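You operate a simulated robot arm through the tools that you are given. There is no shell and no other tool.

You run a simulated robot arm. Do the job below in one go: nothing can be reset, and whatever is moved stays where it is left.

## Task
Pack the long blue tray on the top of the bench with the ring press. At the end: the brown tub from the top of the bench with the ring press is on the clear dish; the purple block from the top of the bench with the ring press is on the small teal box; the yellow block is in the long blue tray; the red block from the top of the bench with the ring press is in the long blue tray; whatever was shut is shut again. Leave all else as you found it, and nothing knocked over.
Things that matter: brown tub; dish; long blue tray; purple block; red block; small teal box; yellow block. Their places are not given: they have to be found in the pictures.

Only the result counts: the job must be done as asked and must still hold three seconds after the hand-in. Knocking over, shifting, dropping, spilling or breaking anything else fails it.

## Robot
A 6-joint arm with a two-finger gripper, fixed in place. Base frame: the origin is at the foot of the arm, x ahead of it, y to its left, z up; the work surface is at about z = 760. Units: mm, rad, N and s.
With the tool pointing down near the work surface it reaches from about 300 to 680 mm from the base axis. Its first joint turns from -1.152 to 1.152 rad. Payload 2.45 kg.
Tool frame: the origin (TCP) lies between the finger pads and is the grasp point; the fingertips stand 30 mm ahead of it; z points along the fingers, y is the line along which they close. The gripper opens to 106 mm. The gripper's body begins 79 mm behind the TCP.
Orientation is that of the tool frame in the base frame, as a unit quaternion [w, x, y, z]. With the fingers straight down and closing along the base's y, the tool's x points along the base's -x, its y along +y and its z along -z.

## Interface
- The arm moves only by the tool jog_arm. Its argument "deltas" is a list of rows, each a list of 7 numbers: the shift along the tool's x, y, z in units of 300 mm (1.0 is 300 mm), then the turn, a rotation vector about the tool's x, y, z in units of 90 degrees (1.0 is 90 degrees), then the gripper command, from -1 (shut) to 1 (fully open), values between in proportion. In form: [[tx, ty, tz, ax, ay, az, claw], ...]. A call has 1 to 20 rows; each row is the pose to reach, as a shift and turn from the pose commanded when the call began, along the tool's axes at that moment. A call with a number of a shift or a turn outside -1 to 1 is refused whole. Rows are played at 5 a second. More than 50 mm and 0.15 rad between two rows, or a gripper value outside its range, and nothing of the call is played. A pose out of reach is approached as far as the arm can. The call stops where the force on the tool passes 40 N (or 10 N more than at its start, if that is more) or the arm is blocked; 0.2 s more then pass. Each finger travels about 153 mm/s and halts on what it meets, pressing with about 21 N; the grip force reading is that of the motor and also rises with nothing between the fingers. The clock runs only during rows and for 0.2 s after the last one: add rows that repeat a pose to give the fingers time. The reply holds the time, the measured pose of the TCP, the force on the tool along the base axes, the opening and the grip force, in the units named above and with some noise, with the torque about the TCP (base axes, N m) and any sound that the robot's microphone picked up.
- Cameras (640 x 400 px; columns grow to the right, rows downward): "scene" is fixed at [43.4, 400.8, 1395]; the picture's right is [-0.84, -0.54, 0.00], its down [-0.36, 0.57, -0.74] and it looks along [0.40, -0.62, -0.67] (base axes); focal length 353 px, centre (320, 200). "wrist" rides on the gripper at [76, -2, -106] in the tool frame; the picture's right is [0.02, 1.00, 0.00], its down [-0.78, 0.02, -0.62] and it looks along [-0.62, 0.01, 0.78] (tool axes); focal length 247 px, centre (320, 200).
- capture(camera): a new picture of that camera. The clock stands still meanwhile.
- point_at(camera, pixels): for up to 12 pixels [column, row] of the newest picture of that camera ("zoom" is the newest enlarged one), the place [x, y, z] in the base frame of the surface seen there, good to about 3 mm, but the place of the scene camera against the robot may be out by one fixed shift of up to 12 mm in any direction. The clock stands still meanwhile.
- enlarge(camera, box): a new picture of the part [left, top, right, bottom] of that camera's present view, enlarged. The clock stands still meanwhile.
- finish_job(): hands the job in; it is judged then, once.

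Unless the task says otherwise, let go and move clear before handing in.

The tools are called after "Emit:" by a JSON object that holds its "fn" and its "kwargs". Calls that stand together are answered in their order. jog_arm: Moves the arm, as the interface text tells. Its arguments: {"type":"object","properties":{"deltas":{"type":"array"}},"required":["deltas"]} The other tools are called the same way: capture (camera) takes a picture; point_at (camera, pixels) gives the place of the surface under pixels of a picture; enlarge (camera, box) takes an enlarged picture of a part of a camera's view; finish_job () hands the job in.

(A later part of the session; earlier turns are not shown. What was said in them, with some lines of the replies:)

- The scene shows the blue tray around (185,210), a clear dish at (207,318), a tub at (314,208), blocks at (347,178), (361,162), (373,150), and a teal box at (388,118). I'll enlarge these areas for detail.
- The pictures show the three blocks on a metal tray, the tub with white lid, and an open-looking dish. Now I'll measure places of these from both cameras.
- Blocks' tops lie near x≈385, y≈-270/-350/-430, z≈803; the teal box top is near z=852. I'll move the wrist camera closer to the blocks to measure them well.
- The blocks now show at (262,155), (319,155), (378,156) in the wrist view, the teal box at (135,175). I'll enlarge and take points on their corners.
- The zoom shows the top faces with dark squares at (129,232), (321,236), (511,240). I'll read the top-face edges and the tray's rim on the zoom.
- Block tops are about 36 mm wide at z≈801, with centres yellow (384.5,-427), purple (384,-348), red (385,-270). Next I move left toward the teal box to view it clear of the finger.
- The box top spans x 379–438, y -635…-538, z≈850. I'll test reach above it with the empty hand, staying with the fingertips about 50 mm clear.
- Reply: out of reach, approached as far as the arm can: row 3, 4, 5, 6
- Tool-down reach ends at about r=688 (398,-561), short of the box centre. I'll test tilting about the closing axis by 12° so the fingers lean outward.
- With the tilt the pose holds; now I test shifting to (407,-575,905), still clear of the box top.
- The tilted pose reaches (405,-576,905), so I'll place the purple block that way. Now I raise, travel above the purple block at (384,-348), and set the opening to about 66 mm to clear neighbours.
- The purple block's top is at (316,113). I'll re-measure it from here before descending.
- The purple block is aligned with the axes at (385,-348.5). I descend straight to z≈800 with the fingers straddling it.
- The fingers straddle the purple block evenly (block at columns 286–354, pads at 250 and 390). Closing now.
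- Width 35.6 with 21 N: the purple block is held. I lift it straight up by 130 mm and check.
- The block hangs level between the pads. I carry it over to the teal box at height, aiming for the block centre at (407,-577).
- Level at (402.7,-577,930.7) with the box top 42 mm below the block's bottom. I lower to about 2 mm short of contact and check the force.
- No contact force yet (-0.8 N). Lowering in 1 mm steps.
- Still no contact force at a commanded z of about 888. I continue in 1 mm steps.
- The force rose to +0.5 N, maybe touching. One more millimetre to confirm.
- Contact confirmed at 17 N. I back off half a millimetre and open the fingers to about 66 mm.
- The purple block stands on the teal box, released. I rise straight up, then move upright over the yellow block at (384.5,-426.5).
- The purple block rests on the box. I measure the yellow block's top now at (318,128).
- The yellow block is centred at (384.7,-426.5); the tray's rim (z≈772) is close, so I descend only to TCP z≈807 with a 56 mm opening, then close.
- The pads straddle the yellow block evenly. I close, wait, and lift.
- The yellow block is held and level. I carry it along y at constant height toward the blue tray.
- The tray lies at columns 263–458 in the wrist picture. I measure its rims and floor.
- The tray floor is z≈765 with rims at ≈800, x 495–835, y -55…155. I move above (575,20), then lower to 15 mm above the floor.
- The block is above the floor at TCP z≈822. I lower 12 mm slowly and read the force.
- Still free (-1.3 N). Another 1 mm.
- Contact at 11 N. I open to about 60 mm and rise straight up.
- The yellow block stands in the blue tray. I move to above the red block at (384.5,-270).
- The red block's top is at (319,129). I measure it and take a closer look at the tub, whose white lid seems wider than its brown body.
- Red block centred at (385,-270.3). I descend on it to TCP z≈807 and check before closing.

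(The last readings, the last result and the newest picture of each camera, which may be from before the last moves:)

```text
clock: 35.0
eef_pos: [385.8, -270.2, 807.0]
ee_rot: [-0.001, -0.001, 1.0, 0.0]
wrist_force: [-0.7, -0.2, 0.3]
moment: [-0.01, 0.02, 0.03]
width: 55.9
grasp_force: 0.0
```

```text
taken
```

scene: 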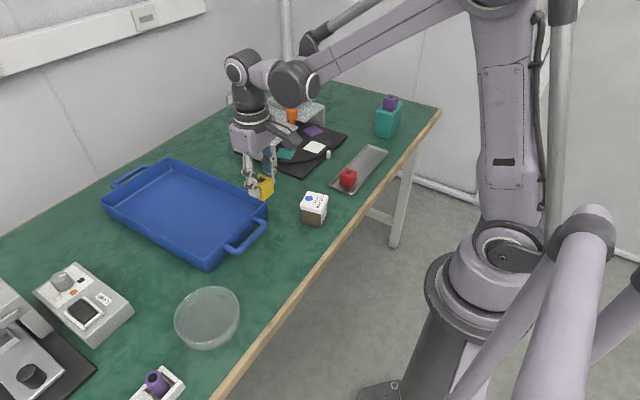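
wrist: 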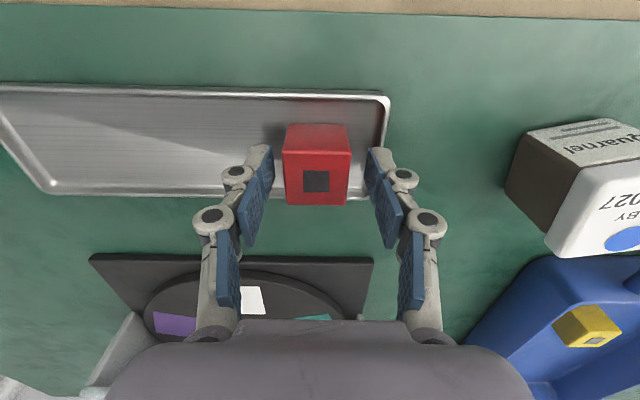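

The red block sits about 1.5 mm left of the pad centre (316 vs 320), so I nudge over, close and lift.

Emit:
{"fn": "jog_arm", "kwargs": {"deltas": [[0, -0.005, 0, 0, 0, 0, 0.057], [0, -0.005, 0, 0, 0, 0, -0.3], [0, -0.005, 0, 0, 0, 0, -1], [0, -0.005, 0, 0, 0, 0, -1], [0, -0.005, -0.04, 0, 0, 0, -1], [0, -0.005, -0.15, 0, 0, 0, -1], [0, -0.005, -0.3, 0, 0, 0, -1], [0, -0.005, -0.4, 0, 0, 0, -1], [0, -0.005, -0.4, 0, 0, 0, -1]]}}

Emit:
{"fn": "capture", "kwargs": {"camera": "wrist"}}

```text
clock: 37.0
eef_pos: [384.8, -271.5, 927.2]
ee_rot: [0.001, 0.0, 1.0, 0.0]
wrist_force: [0.4, 0.7, -0.7]
moment: [0.0, 0.01, -0.04]
width: 35.1
grasp_force: 21.3
```

```text
taken
```

wrist: 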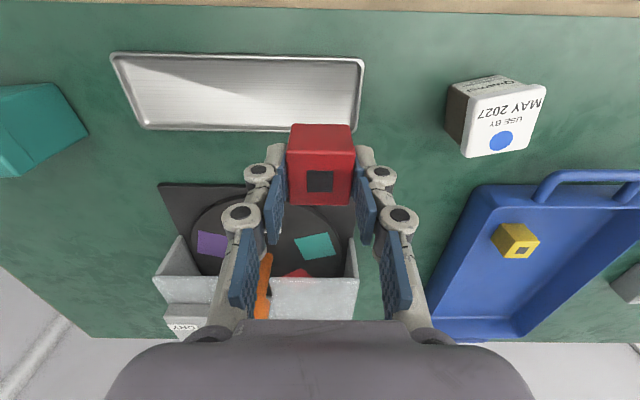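

Red held. I carry it to above (575,105) in the tray, beside the yellow one, at a safe height.

Emit:
{"fn": "jog_arm", "kwargs": {"deltas": [[-0.01, 0.1, 0, 0, 0, 0, -1], [-0.02, 0.24, 0, 0, 0, 0, -1], [-0.03, 0.38, 0, 0, 0, 0, -1], [-0.05, 0.52, 0, 0, 0, 0, -1], [-0.07, 0.66, 0, 0, 0, 0, -1], [-0.09, 0.8, 0, 0, 0, 0, -1], [-0.1, 0.9, 0, 0, 0, 0, -1]]}}

Emit:
{"fn": "jog_arm", "kwargs": {"deltas": [[-0.107, 0.071, 0, 0, 0, 0, -1], [-0.213, 0.142, 0, 0, 0, 0, -1], [-0.32, 0.213, 0, 0, 0, 0, -1], [-0.426, 0.284, 0, 0, 0, 0, -1], [-0.533, 0.355, 0, 0, 0, 0, -1], [-0.533, 0.355, 0.12, 0, 0, 0, -1], [-0.533, 0.355, 0.26, 0, 0, 0, -1], [-0.533, 0.355, 0.34, 0, 0, 0, -1], [-0.533, 0.355, 0.34, 0, 0, 0, -1]]}}

Emit:
{"fn": "enlarge", "kwargs": {"camera": "scene", "box": [90, 140, 290, 280]}}

```text
clock: 38.6
eef_pos: [415.7, -2.1, 928.1]
ee_rot: [-0.001, 0.0, 1.0, 0.0]
wrist_force: [0.0, -0.5, -0.2]
moment: [-0.03, -0.03, -0.01]
width: 35.4
grasp_force: 21.2
```

```text
clock: 40.6
eef_pos: [575.9, 106.2, 824.8]
ee_rot: [0.001, -0.001, 1.0, 0.0]
wrist_force: [-1.5, 0.0, -1.0]
moment: [0.01, -0.03, -0.01]
width: 35.4
grasp_force: 20.9
```

```text
2.86 times, centred on (190, 210) of scene
```

zoom: 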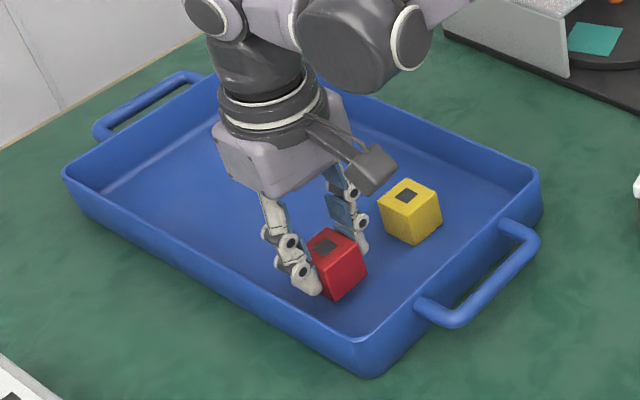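

Red block is over the tray floor, clear of yellow. Lowering 15 mm then reading force.

Emit:
{"fn": "jog_arm", "kwargs": {"deltas": [[0, 0, 0.025, 0, 0, 0, -1], [0, 0, 0.042, 0, 0, 0, -1], [0, 0, 0.048, 0, 0, 0, -1], [0, 0, 0.05, 0, 0, 0, -1]]}}

```text
clock: 41.6
eef_pos: [575.3, 106.0, 810.4]
ee_rot: [0.0, -0.001, 1.0, 0.001]
wrist_force: [0.0, 0.9, -0.1]
moment: [0.0, 0.01, 0.0]
width: 35.4
grasp_force: 21.0
```

Emit:
{"fn": "jog_arm", "kwargs": {"deltas": [[0, 0, 0.002, 0, 0, 0, -1], [0, 0, 0.0035, 0, 0, 0, -1]]}}

```text
clock: 42.2
eef_pos: [576.0, 105.6, 809.4]
ee_rot: [0.0, 0.0, 1.0, 0.0]
wrist_force: [0.1, -0.1, 0.8]
moment: [-0.02, 0.02, 0.02]
width: 35.0
grasp_force: 21.3
```

Nearly touching (0.8 N). One more millimetre.

Emit:
{"fn": "jog_arm", "kwargs": {"deltas": [[0, 0, 0.002, 0, 0, 0, -1], [0, 0, 0.0033, 0, 0, 0, -1]]}}

```text
clock: 42.8
eef_pos: [576.5, 105.2, 808.2]
ee_rot: [0.002, 0.0, 1.0, 0.0]
wrist_force: [1.0, 0.4, 16.7]
moment: [0.0, -0.01, 0.02]
width: 35.3
grasp_force: 21.2
```

Contact at 17 N. I open to 53 mm (staying off the tray wall) and rise.

Emit:
{"fn": "jog_arm", "kwargs": {"deltas": [[0, 0, -0.001, 0, 0, 0, -0.2], [0, 0, -0.001, 0, 0, 0, 0.0], [0, 0, -0.001, 0, 0, 0, 0.0], [0, 0, -0.1, 0, 0, 0, 0.0], [0, 0, -0.23, 0, 0, 0, 0.0], [0, 0, -0.38, 0, 0, 0, 0.0], [0, 0, -0.38, 0, 0, 0, 0.0]]}}

Emit:
{"fn": "capture", "kwargs": {"camera": "scene"}}

```text
clock: 44.4
eef_pos: [574.4, 106.3, 923.6]
ee_rot: [0.001, 0.0, 1.0, 0.0]
wrist_force: [0.3, -0.3, 0.7]
moment: [0.01, 0.03, -0.01]
width: 52.9
grasp_force: 0.1
```

```text
taken
```

scene: 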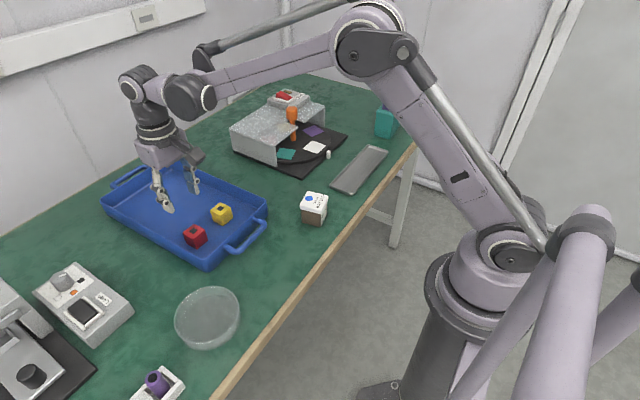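

Both blocks are in the blue tray. Now I go to above the tub at about (385,-112).

Emit:
{"fn": "jog_arm", "kwargs": {"deltas": [[0.09, -0.104, 0, 0, 0, 0, 0.5], [0.18, -0.208, 0, 0, 0, 0, 0.5], [0.271, -0.312, 0, 0, 0, 0, 0.5], [0.361, -0.416, 0, 0, 0, 0, 0.5], [0.451, -0.52, 0, 0, 0, 0, 0.5], [0.542, -0.624, 0, 0, 0, 0, 0.5], [0.632, -0.728, 0, 0, 0, 0, 0.5], [0.632, -0.728, 0, 0, 0, 0, 0.5]]}}

Emit:
{"fn": "capture", "kwargs": {"camera": "wrist"}}

Emit:
{"fn": "enlarge", "kwargs": {"camera": "wrist", "box": [250, 80, 390, 170]}}

```text
clock: 46.2
eef_pos: [384.5, -112.5, 921.6]
ee_rot: [-0.001, -0.001, 1.0, -0.001]
wrist_force: [-0.3, 0.2, 1.0]
moment: [-0.01, -0.03, -0.02]
width: 79.4
grasp_force: 0.1
```

```text
taken
```

wrist: 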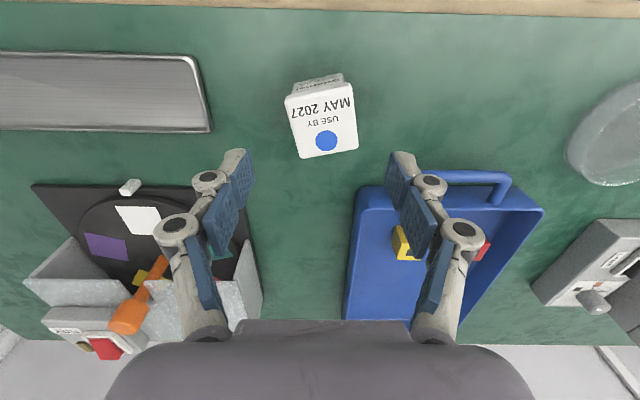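

```text
4.44 times, centred on (320, 125) of wrist
```

zoom: 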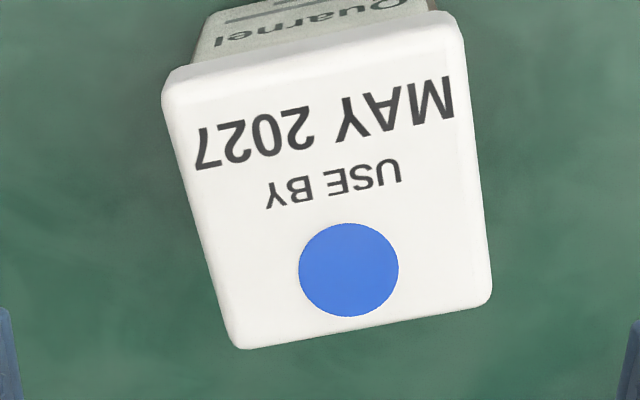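

The tub's lid is slightly turned. I read its corners from the zoom.

Emit:
{"fn": "point_at", "kwargs": {"camera": "zoom", "pixels": [[178, 95], [448, 35], [243, 340], [483, 298], [330, 190], [210, 220], [472, 170], [360, 318], [310, 70], [348, 268]]}}

Emit:
{"fn": "point_at", "kwargs": {"camera": "wrist", "pixels": [[300, 98], [350, 90], [305, 152], [353, 145], [325, 120], [318, 84], [605, 140], [625, 120], [580, 160], [612, 185]]}}

```text
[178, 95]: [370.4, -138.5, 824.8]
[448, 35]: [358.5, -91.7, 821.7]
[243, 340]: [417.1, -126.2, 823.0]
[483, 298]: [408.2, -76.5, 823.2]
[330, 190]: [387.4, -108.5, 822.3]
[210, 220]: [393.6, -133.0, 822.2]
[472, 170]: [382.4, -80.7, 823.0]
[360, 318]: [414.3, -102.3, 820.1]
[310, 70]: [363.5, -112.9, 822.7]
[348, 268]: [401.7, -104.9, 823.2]
```

```text
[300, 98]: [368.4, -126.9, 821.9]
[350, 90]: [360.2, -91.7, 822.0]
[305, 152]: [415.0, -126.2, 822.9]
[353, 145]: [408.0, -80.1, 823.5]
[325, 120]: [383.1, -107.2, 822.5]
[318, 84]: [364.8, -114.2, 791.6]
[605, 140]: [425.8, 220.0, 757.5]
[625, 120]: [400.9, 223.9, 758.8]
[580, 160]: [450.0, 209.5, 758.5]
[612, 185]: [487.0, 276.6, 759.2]
```

The lid is about 50 mm square, centred at (388.5,-108), turned about 13.5°. I turn the gripper to match and come down to z≈880 to check the alignment.

Emit:
{"fn": "jog_arm", "kwargs": {"deltas": [[-0.013, 0.015, 0.03, 0, 0, -0.075, 0.5], [-0.013, 0.015, 0.08, 0, 0, -0.15, 0.5], [-0.013, 0.015, 0.14, 0, 0, -0.15, 0.5], [-0.013, 0.015, 0.14, 0, 0, -0.15, 0.5]]}}

Emit:
{"fn": "capture", "kwargs": {"camera": "wrist"}}

Emit:
{"fn": "enlarge", "kwargs": {"camera": "scene", "box": [270, 170, 350, 240]}}

```text
clock: 47.2
eef_pos: [391.1, -108.5, 879.9]
ee_rot: [0.0, -0.118, 0.993, 0.0]
wrist_force: [0.7, 0.1, 0.7]
moment: [0.0, 0.01, -0.01]
width: 79.6
grasp_force: 0.2
```

```text
taken
```

wrist: 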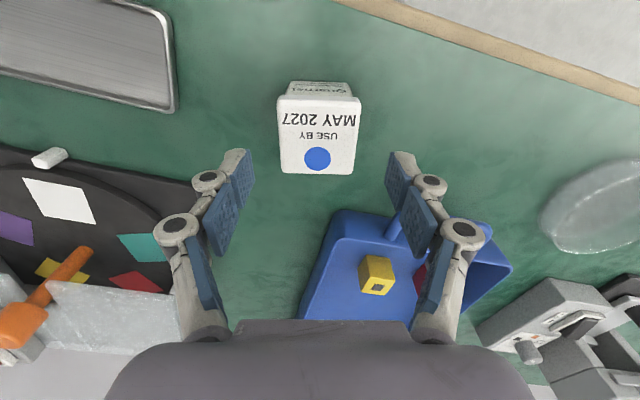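

```text
5.71 times, centred on (310, 205) of scene
```

zoom: 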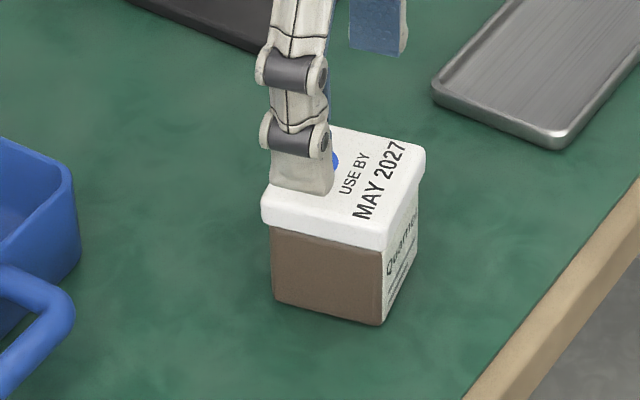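

The lid is aligned with the gripper (columns 279–360). I verify its centre.

Emit:
{"fn": "enlarge", "kwargs": {"camera": "wrist", "box": [260, 70, 380, 190]}}

Emit:
{"fn": "point_at", "kwargs": {"camera": "wrist", "pixels": [[283, 135], [354, 135], [318, 135], [318, 101], [318, 170], [284, 168], [350, 170], [282, 102], [356, 102], [318, 92]]}}

```text
3.33 times, centred on (320, 130) of wrist
```

zoom: 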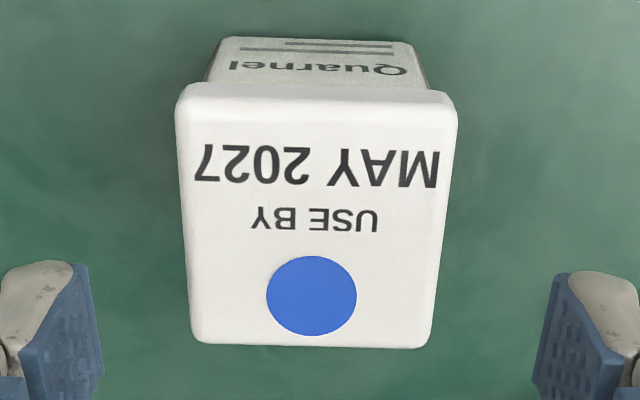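

```text
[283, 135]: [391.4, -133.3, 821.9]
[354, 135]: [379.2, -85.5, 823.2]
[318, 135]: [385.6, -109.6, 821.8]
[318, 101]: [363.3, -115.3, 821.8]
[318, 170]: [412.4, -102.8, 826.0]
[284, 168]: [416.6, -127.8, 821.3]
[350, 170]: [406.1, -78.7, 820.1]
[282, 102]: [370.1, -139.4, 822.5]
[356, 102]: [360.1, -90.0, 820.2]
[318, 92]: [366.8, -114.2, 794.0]
```

Lid centre (388.2,-109), top z≈823. I descend to TCP z≈820 so the distal pads hold the lid and close gently.

Emit:
{"fn": "jog_arm", "kwargs": {"deltas": [[0, 0, 0.08, 0, 0, 0, 0.5], [0, 0, 0.16, 0, 0, 0, 0.3], [0, 0, 0.2, 0, 0, 0, 0.2], [0, 0, 0.2, 0, 0, 0, 0.1], [0, 0, 0.2, 0, 0, 0, -0.2], [0, 0, 0.2, 0, 0, 0, -1], [0, 0, 0.2, 0, 0, 0, -1]]}}

Emit:
{"fn": "capture", "kwargs": {"camera": "wrist"}}

Emit:
{"fn": "enlarge", "kwargs": {"camera": "scene", "box": [270, 170, 350, 240]}}

```text
clock: 48.8
eef_pos: [389.4, -108.2, 820.2]
ee_rot: [0.0, -0.118, 0.993, -0.001]
wrist_force: [-0.8, -0.1, -0.3]
moment: [-0.04, 0.03, -0.01]
width: 53.4
grasp_force: 21.4
```

```text
taken
```

wrist: 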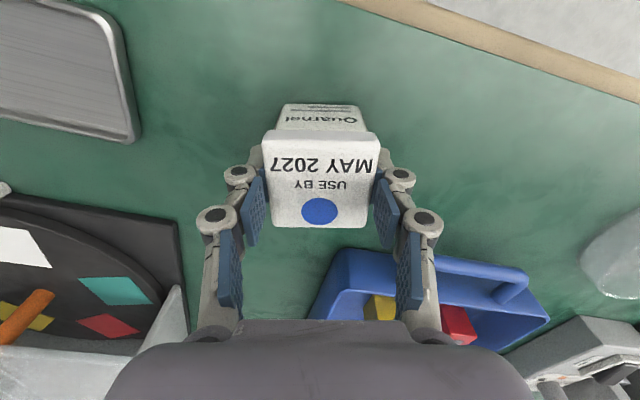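

```text
5.71 times, centred on (310, 205) of scene
```

zoom: 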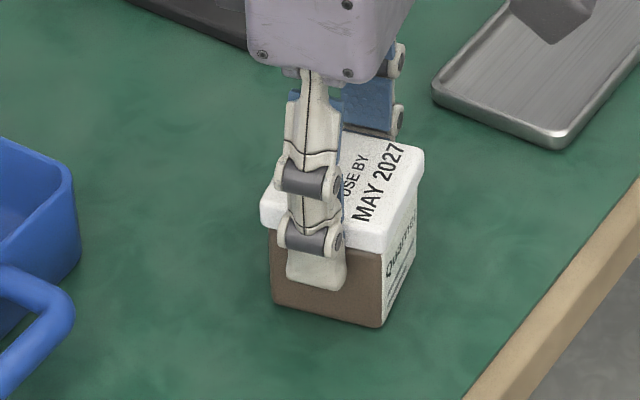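

Gripped at 53.4 mm (the lid's width). I lift only 6 mm and look whether the body comes with the lid.

Emit:
{"fn": "jog_arm", "kwargs": {"deltas": [[0, 0, -0.007, 0, 0, 0, -1], [0, 0, -0.014, 0, 0, 0, -1], [0, 0, -0.02, 0, 0, 0, -1], [0, 0, -0.02, 0, 0, 0, -1]]}}

Emit:
{"fn": "enlarge", "kwargs": {"camera": "wrist", "box": [250, 90, 390, 240]}}

Emit:
{"fn": "enlarge", "kwargs": {"camera": "scene", "box": [290, 180, 340, 230]}}

```text
clock: 49.8
eef_pos: [389.9, -109.5, 826.7]
ee_rot: [0.0, -0.118, 0.993, 0.0]
wrist_force: [-0.4, 0.2, -0.9]
moment: [-0.02, -0.01, -0.03]
width: 53.3
grasp_force: 20.8
```

```text
2.67 times, centred on (320, 165) of wrist
```

zoom: 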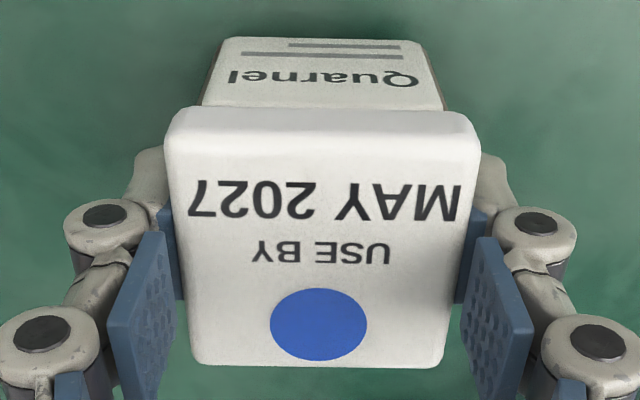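

```text
8.00 times, centred on (315, 205) of scene
```

zoom: 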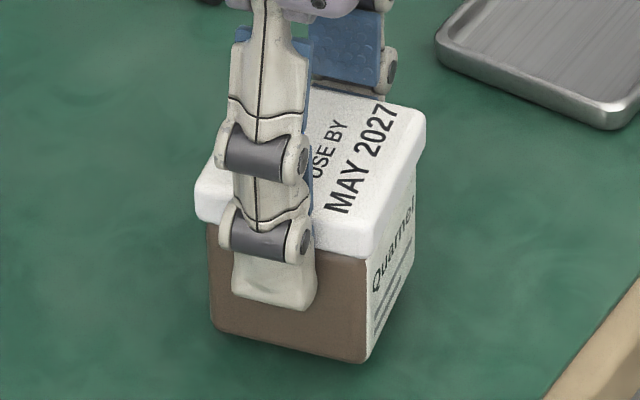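

The whole tub moved up with the grip (its bottom corner rose from row 375 to 362, same as the lid). I lift high and carry it toward the dish, stopping at about y=120 to measure the dish.

Emit:
{"fn": "jog_arm", "kwargs": {"deltas": [[0, 0, -0.1, 0, 0, 0, -1], [-0.02, 0.09, -0.22, 0, 0, 0, -1], [-0.05, 0.2, -0.31, 0, 0, 0, -1], [-0.08, 0.33, -0.347, 0, 0, 0, -1], [-0.11, 0.46, -0.347, 0, 0, 0, -1], [-0.145, 0.6, -0.347, 0, 0, 0, -1], [-0.178, 0.742, -0.347, 0, 0, 0, -1], [-0.178, 0.742, -0.347, 0, 0, 0, -1]]}}

Emit:
{"fn": "capture", "kwargs": {"camera": "wrist"}}

Emit:
{"fn": "enlarge", "kwargs": {"camera": "scene", "box": [150, 260, 270, 370]}}

```text
clock: 51.6
eef_pos: [390.1, 123.3, 931.2]
ee_rot: [0.0, -0.118, 0.993, 0.0]
wrist_force: [0.1, -1.0, -0.6]
moment: [0.03, 0.01, 0.01]
width: 53.4
grasp_force: 21.1
```

```text
taken
```

wrist: 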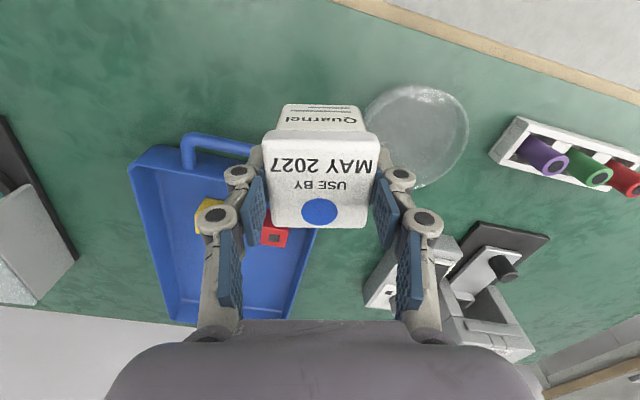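

```text
3.64 times, centred on (210, 315) of scene
```

zoom: 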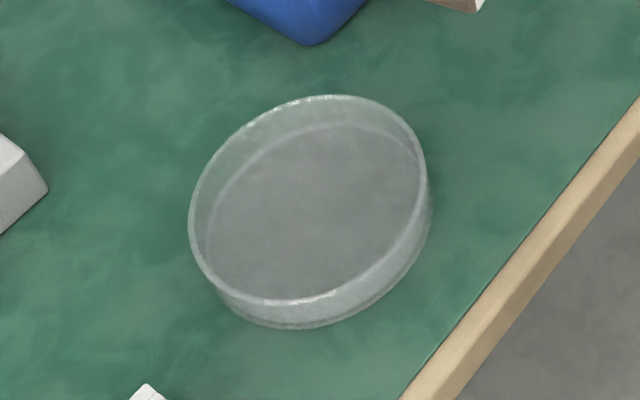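

The dish is see-through, so readings hit the bench plane; I'll read along its base outline to fit the centre, in both views.

Emit:
{"fn": "point_at", "kwargs": {"camera": "zoom", "pixels": [[222, 300], [260, 325], [300, 328], [360, 310], [410, 268], [430, 215], [330, 126], [250, 155], [207, 235], [400, 140], [310, 98], [320, 210]]}}

Emit:
{"fn": "enlarge", "kwargs": {"camera": "wrist", "box": [350, 70, 490, 200]}}

```text
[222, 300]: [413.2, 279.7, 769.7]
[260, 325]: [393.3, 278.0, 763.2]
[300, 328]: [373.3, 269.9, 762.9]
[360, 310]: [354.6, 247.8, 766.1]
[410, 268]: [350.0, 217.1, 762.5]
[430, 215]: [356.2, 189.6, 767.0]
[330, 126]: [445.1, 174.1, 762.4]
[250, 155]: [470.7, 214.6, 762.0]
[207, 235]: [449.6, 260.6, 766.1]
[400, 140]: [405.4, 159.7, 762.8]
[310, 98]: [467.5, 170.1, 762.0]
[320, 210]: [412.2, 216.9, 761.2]
```

```text
3.08 times, centred on (420, 135) of wrist
```

zoom: 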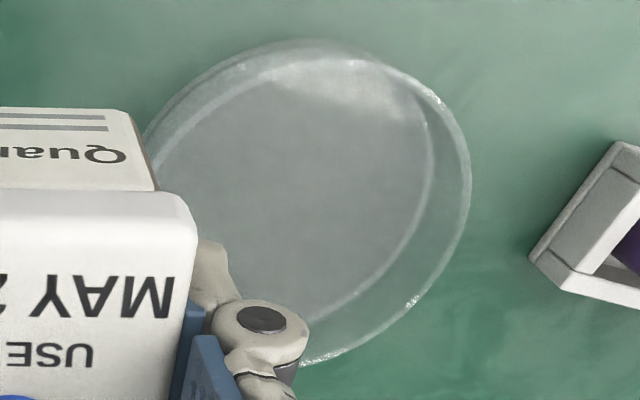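

The scene fit gives a base circle centred near (410,219), radius ≈61. I check with wrist-view points and calibrate the scene camera's shift against the block I placed at a known spot.

Emit:
{"fn": "point_at", "kwargs": {"camera": "zoom", "pixels": [[432, 150], [425, 200], [390, 262], [330, 310], [230, 60], [300, 42], [360, 55], [170, 105], [300, 180], [410, 90], [470, 190], [400, 310]]}}

Emit:
{"fn": "enlarge", "kwargs": {"camera": "scene", "box": [170, 195, 250, 255]}}

```text
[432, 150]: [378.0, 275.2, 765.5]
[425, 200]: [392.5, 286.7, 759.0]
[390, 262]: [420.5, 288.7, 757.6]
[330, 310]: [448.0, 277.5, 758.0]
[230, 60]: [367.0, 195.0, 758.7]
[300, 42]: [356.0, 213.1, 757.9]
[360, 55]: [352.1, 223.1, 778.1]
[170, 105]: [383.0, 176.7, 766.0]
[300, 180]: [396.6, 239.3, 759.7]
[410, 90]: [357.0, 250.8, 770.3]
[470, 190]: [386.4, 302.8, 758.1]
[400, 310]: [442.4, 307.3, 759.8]
```

```text
6.67 times, centred on (210, 225) of scene
```

zoom: 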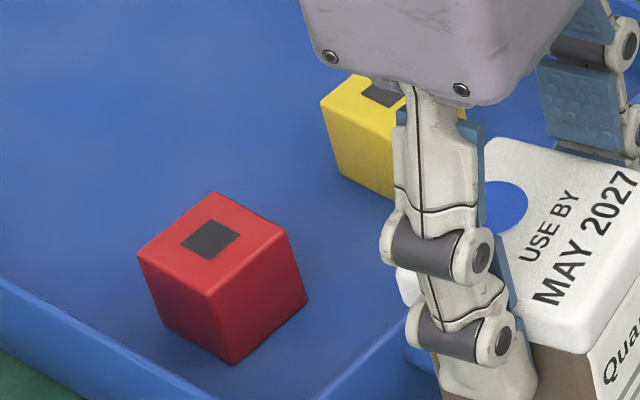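

Emit:
{"fn": "point_at", "kwargs": {"camera": "zoom", "pixels": [[209, 239], [209, 239], [150, 255], [275, 235], [215, 200], [210, 283], [382, 95]]}}

```text
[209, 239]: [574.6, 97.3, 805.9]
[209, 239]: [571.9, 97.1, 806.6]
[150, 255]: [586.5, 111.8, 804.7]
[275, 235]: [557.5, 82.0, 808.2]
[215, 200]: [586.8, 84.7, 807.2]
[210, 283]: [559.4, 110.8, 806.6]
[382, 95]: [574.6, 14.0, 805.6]
```

The shift is about (+3,+8,-3), so both views agree: dish centre ≈(414,228.5). I move the tub over it and lower to about 20 mm above the dish floor.

Emit:
{"fn": "jog_arm", "kwargs": {"deltas": [[-0.054, 0.108, 0, 0, 0, 0, -1], [-0.108, 0.216, 0, 0, 0, 0, -1], [-0.163, 0.324, 0, 0, 0, 0, -1], [-0.163, 0.324, 0, 0, 0, 0, -1], [-0.163, 0.324, 0.1, 0, 0, 0, -1], [-0.163, 0.324, 0.2, 0, 0, 0, -1], [-0.163, 0.324, 0.2, 0, 0, 0, -1]]}}

Emit:
{"fn": "capture", "kwargs": {"camera": "wrist"}}

Emit:
{"fn": "enlarge", "kwargs": {"camera": "scene", "box": [150, 240, 290, 370]}}

```text
clock: 53.2
eef_pos: [414.8, 225.6, 869.9]
ee_rot: [0.0, -0.117, 0.993, 0.0]
wrist_force: [-0.7, 0.6, -1.7]
moment: [0.05, -0.05, 0.01]
width: 53.4
grasp_force: 21.3
```

```text
taken
```

wrist: 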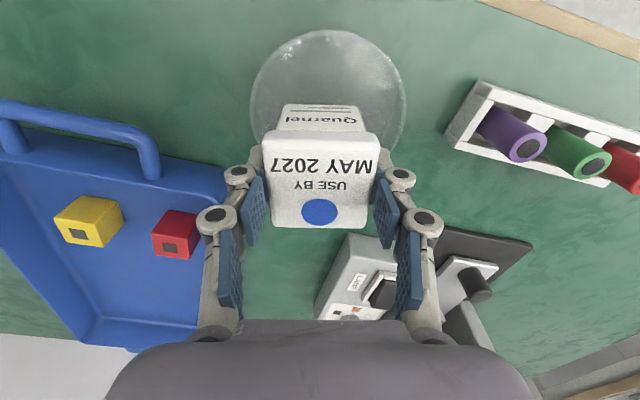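

```text
3.08 times, centred on (220, 305) of scene
```

zoom: 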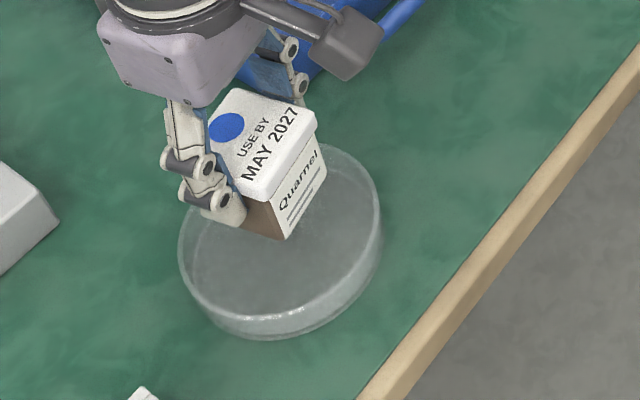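

The dish spans columns 250–405 (centre ≈328) versus the tub at 319, so I shift about 5 mm along tool y, then lower to TCP z≈835.

Emit:
{"fn": "jog_arm", "kwargs": {"deltas": [[0, 0.017, 0, 0, 0, 0, -1], [0, 0.017, 0.05, 0, 0, 0, -1], [0, 0.017, 0.09, 0, 0, 0, -1], [0, 0.017, 0.117, 0, 0, 0, -1], [0, 0.017, 0.117, 0, 0, 0, -1]]}}

Emit:
{"fn": "capture", "kwargs": {"camera": "wrist"}}

Emit:
{"fn": "enlarge", "kwargs": {"camera": "scene", "box": [150, 240, 290, 370]}}

```text
clock: 54.4
eef_pos: [413.5, 231.0, 834.6]
ee_rot: [0.0, -0.119, 0.993, 0.0]
wrist_force: [-0.3, -0.4, -2.1]
moment: [-0.01, -0.01, -0.04]
width: 53.5
grasp_force: 21.2
```

```text
taken
```

wrist: 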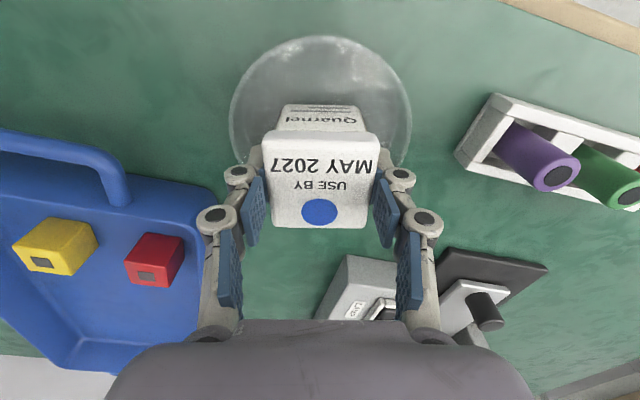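

```text
3.08 times, centred on (220, 305) of scene
```

zoom: 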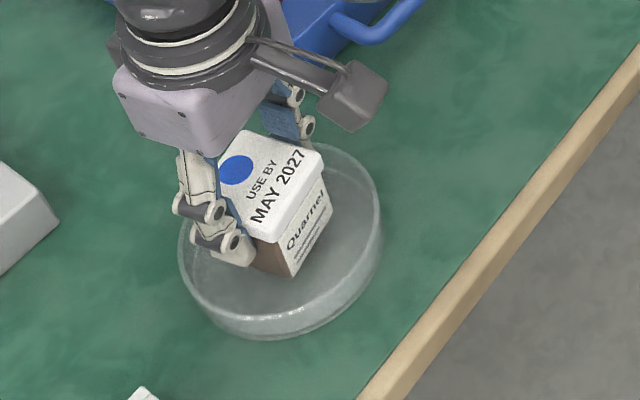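

Now centred (dish columns 229–411). Lowering toward the dish floor: 9 mm, then finer steps with force checks.

Emit:
{"fn": "jog_arm", "kwargs": {"deltas": [[0, 0, 0.014, 0, 0, 0, -1], [0, 0, 0.024, 0, 0, 0, -1], [0, 0, 0.03, 0, 0, 0, -1]]}}

```text
clock: 55.2
eef_pos: [413.6, 230.4, 827.3]
ee_rot: [0.0, -0.118, 0.993, 0.0]
wrist_force: [0.1, 0.1, -0.1]
moment: [0.0, 0.02, -0.01]
width: 53.3
grasp_force: 21.2
```

Emit:
{"fn": "jog_arm", "kwargs": {"deltas": [[0, 0, 0.002, 0, 0, 0, -1], [0, 0, 0.004, 0, 0, 0, -1]]}}

Emit:
{"fn": "enlarge", "kwargs": {"camera": "scene", "box": [150, 240, 290, 370]}}

```text
clock: 55.8
eef_pos: [413.7, 230.5, 825.0]
ee_rot: [0.0, -0.119, 0.993, 0.0]
wrist_force: [-0.2, 0.2, -2.0]
moment: [0.0, -0.02, 0.01]
width: 53.4
grasp_force: 20.3
```

```text
3.08 times, centred on (220, 305) of scene
```

zoom: 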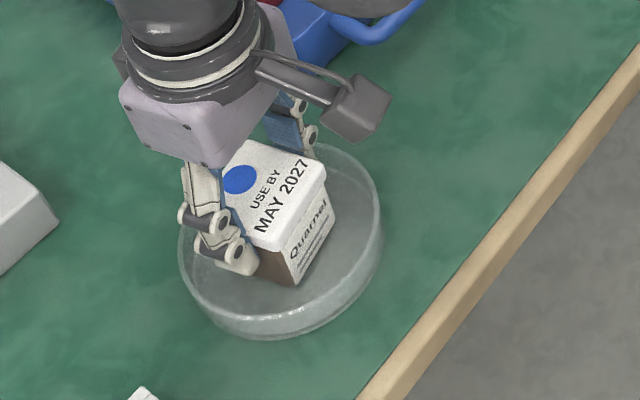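

Not yet touching (-2 N). Continuing in 1 mm steps.

Emit:
{"fn": "jog_arm", "kwargs": {"deltas": [[0, 0, 0.002, 0, 0, 0, -1], [0, 0, 0.0035, 0, 0, 0, -1]]}}

```text
clock: 56.4
eef_pos: [412.4, 230.8, 825.0]
ee_rot: [0.0, -0.118, 0.993, 0.0]
wrist_force: [-0.5, 0.7, 8.6]
moment: [-0.07, -0.03, -0.01]
width: 53.6
grasp_force: 20.4
```

Contact at 8.6 N with the tub in the dish. I release to about 68 mm and look before rising.

Emit:
{"fn": "jog_arm", "kwargs": {"deltas": [[0, 0, 0.0, 0, 0, 0, 0.1], [0, 0, 0.0, 0, 0, 0, 0.28], [0, 0, 0.0, 0, 0, 0, 0.28], [0, 0, 0.0, 0, 0, 0, 0.28]]}}

Emit:
{"fn": "capture", "kwargs": {"camera": "wrist"}}

Emit:
{"fn": "enlarge", "kwargs": {"camera": "scene", "box": [150, 240, 290, 370]}}

```text
clock: 57.4
eef_pos: [413.3, 230.3, 822.9]
ee_rot: [0.0, -0.119, 0.993, 0.0]
wrist_force: [-1.1, -0.2, 1.3]
moment: [0.01, 0.04, 0.0]
width: 67.8
grasp_force: 0.1
```

```text
taken
```

wrist: 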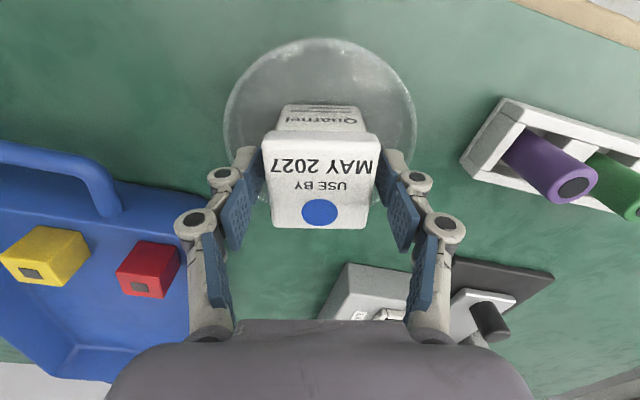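

```text
3.08 times, centred on (220, 305) of scene
```

zoom: 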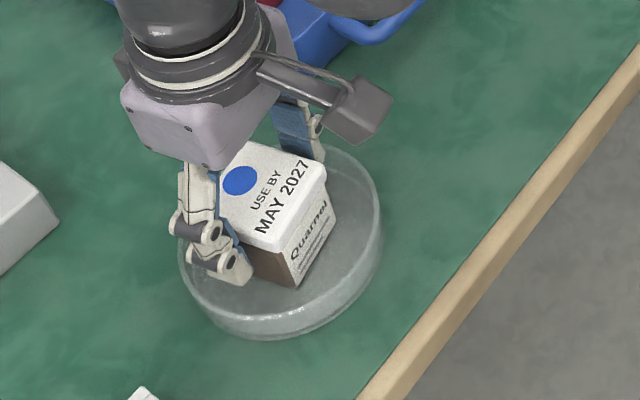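

The tub stands in the dish with both pads clear of it. I rise straight up and then check everything.

Emit:
{"fn": "jog_arm", "kwargs": {"deltas": [[0, 0, -0.08, 0, 0, 0, 0.28], [0, 0, -0.22, 0, 0, 0, 0.28], [0, 0, -0.37, 0, 0, 0, 0.28], [0, 0, -0.52, 0, 0, 0, 0.28], [0, 0, -0.67, 0, 0, 0, 0.28], [0.1, -0.1, -0.75, 0, 0, 0, 0.28], [0.15, -0.22, -0.8, 0, 0, 0, 0.28], [0.15, -0.22, -0.8, 0, 0, 0, 0.28]]}}

Emit:
{"fn": "capture", "kwargs": {"camera": "wrist"}}

Emit:
{"fn": "capture", "kwargs": {"camera": "scene"}}

Emit:
{"fn": "enlarge", "kwargs": {"camera": "scene", "box": [150, 260, 270, 370]}}

Emit:
{"fn": "enlarge", "kwargs": {"camera": "scene", "box": [340, 60, 450, 200]}}

```text
clock: 59.2
eef_pos: [384.2, 156.3, 1062.3]
ee_rot: [0.0, -0.119, 0.993, 0.0]
wrist_force: [0.2, 0.7, 0.2]
moment: [0.0, 0.01, -0.04]
width: 67.8
grasp_force: 0.1
```

```text
taken
```

wrist: 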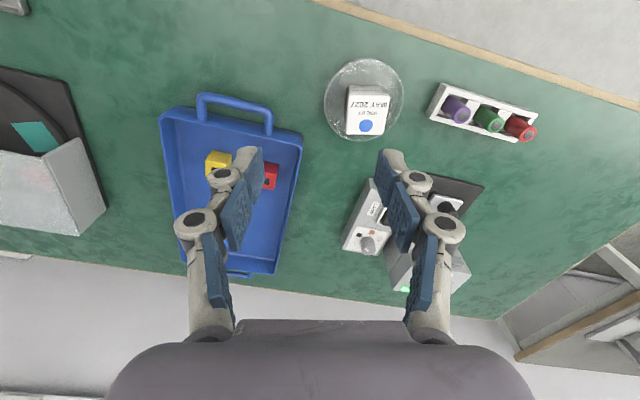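

```text
taken
```

scene: 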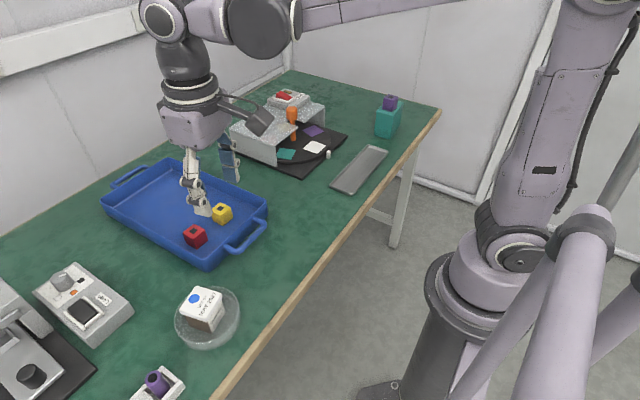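

```text
3.64 times, centred on (210, 315) of scene
```

zoom: 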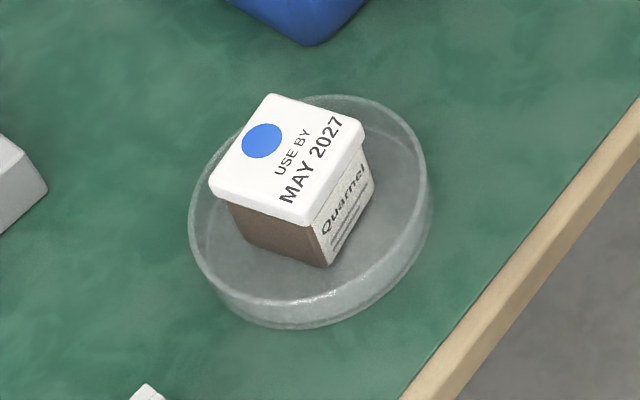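

```text
2.86 times, centred on (395, 130) of scene
```

zoom: 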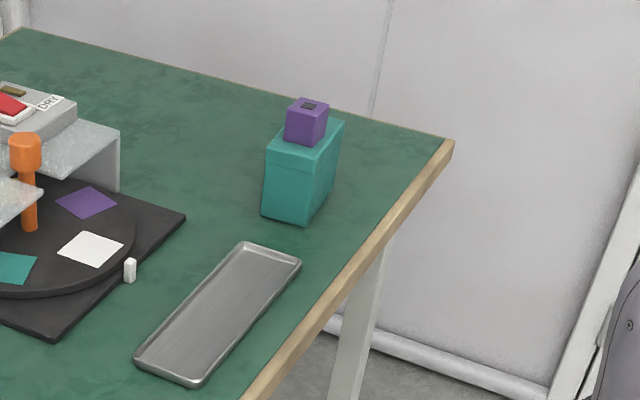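

The final pictures show the tub level in the dish at (203,310), purple on the teal box at (390,102), yellow and red in the blue tray at (221,213) and (195,236), and everything else where it was. The hand is empty and clear, so I hand the job in.

Emit:
{"fn": "finish_job", "kwargs": {}}

```text
The job is handed in.
```

The job is handed in, and the last pictures before that showed everything where you asked for it:

- **Brown tub:** it stands level in the clear dish, with its lid on.
- **Purple block:** it sits on top of the small teal box, about 10 mm off the box's centre because of the arm's reach limit.
- **Yellow and red blocks:** both are side by side on the floor of the long blue tray.

I did not need to open anything, so nothing had to be shut again. I saw no sign that anything else on the bench had shifted or fallen, and the gripper was empty and clear of everything at the end. The hand-in reply gave no verdict.
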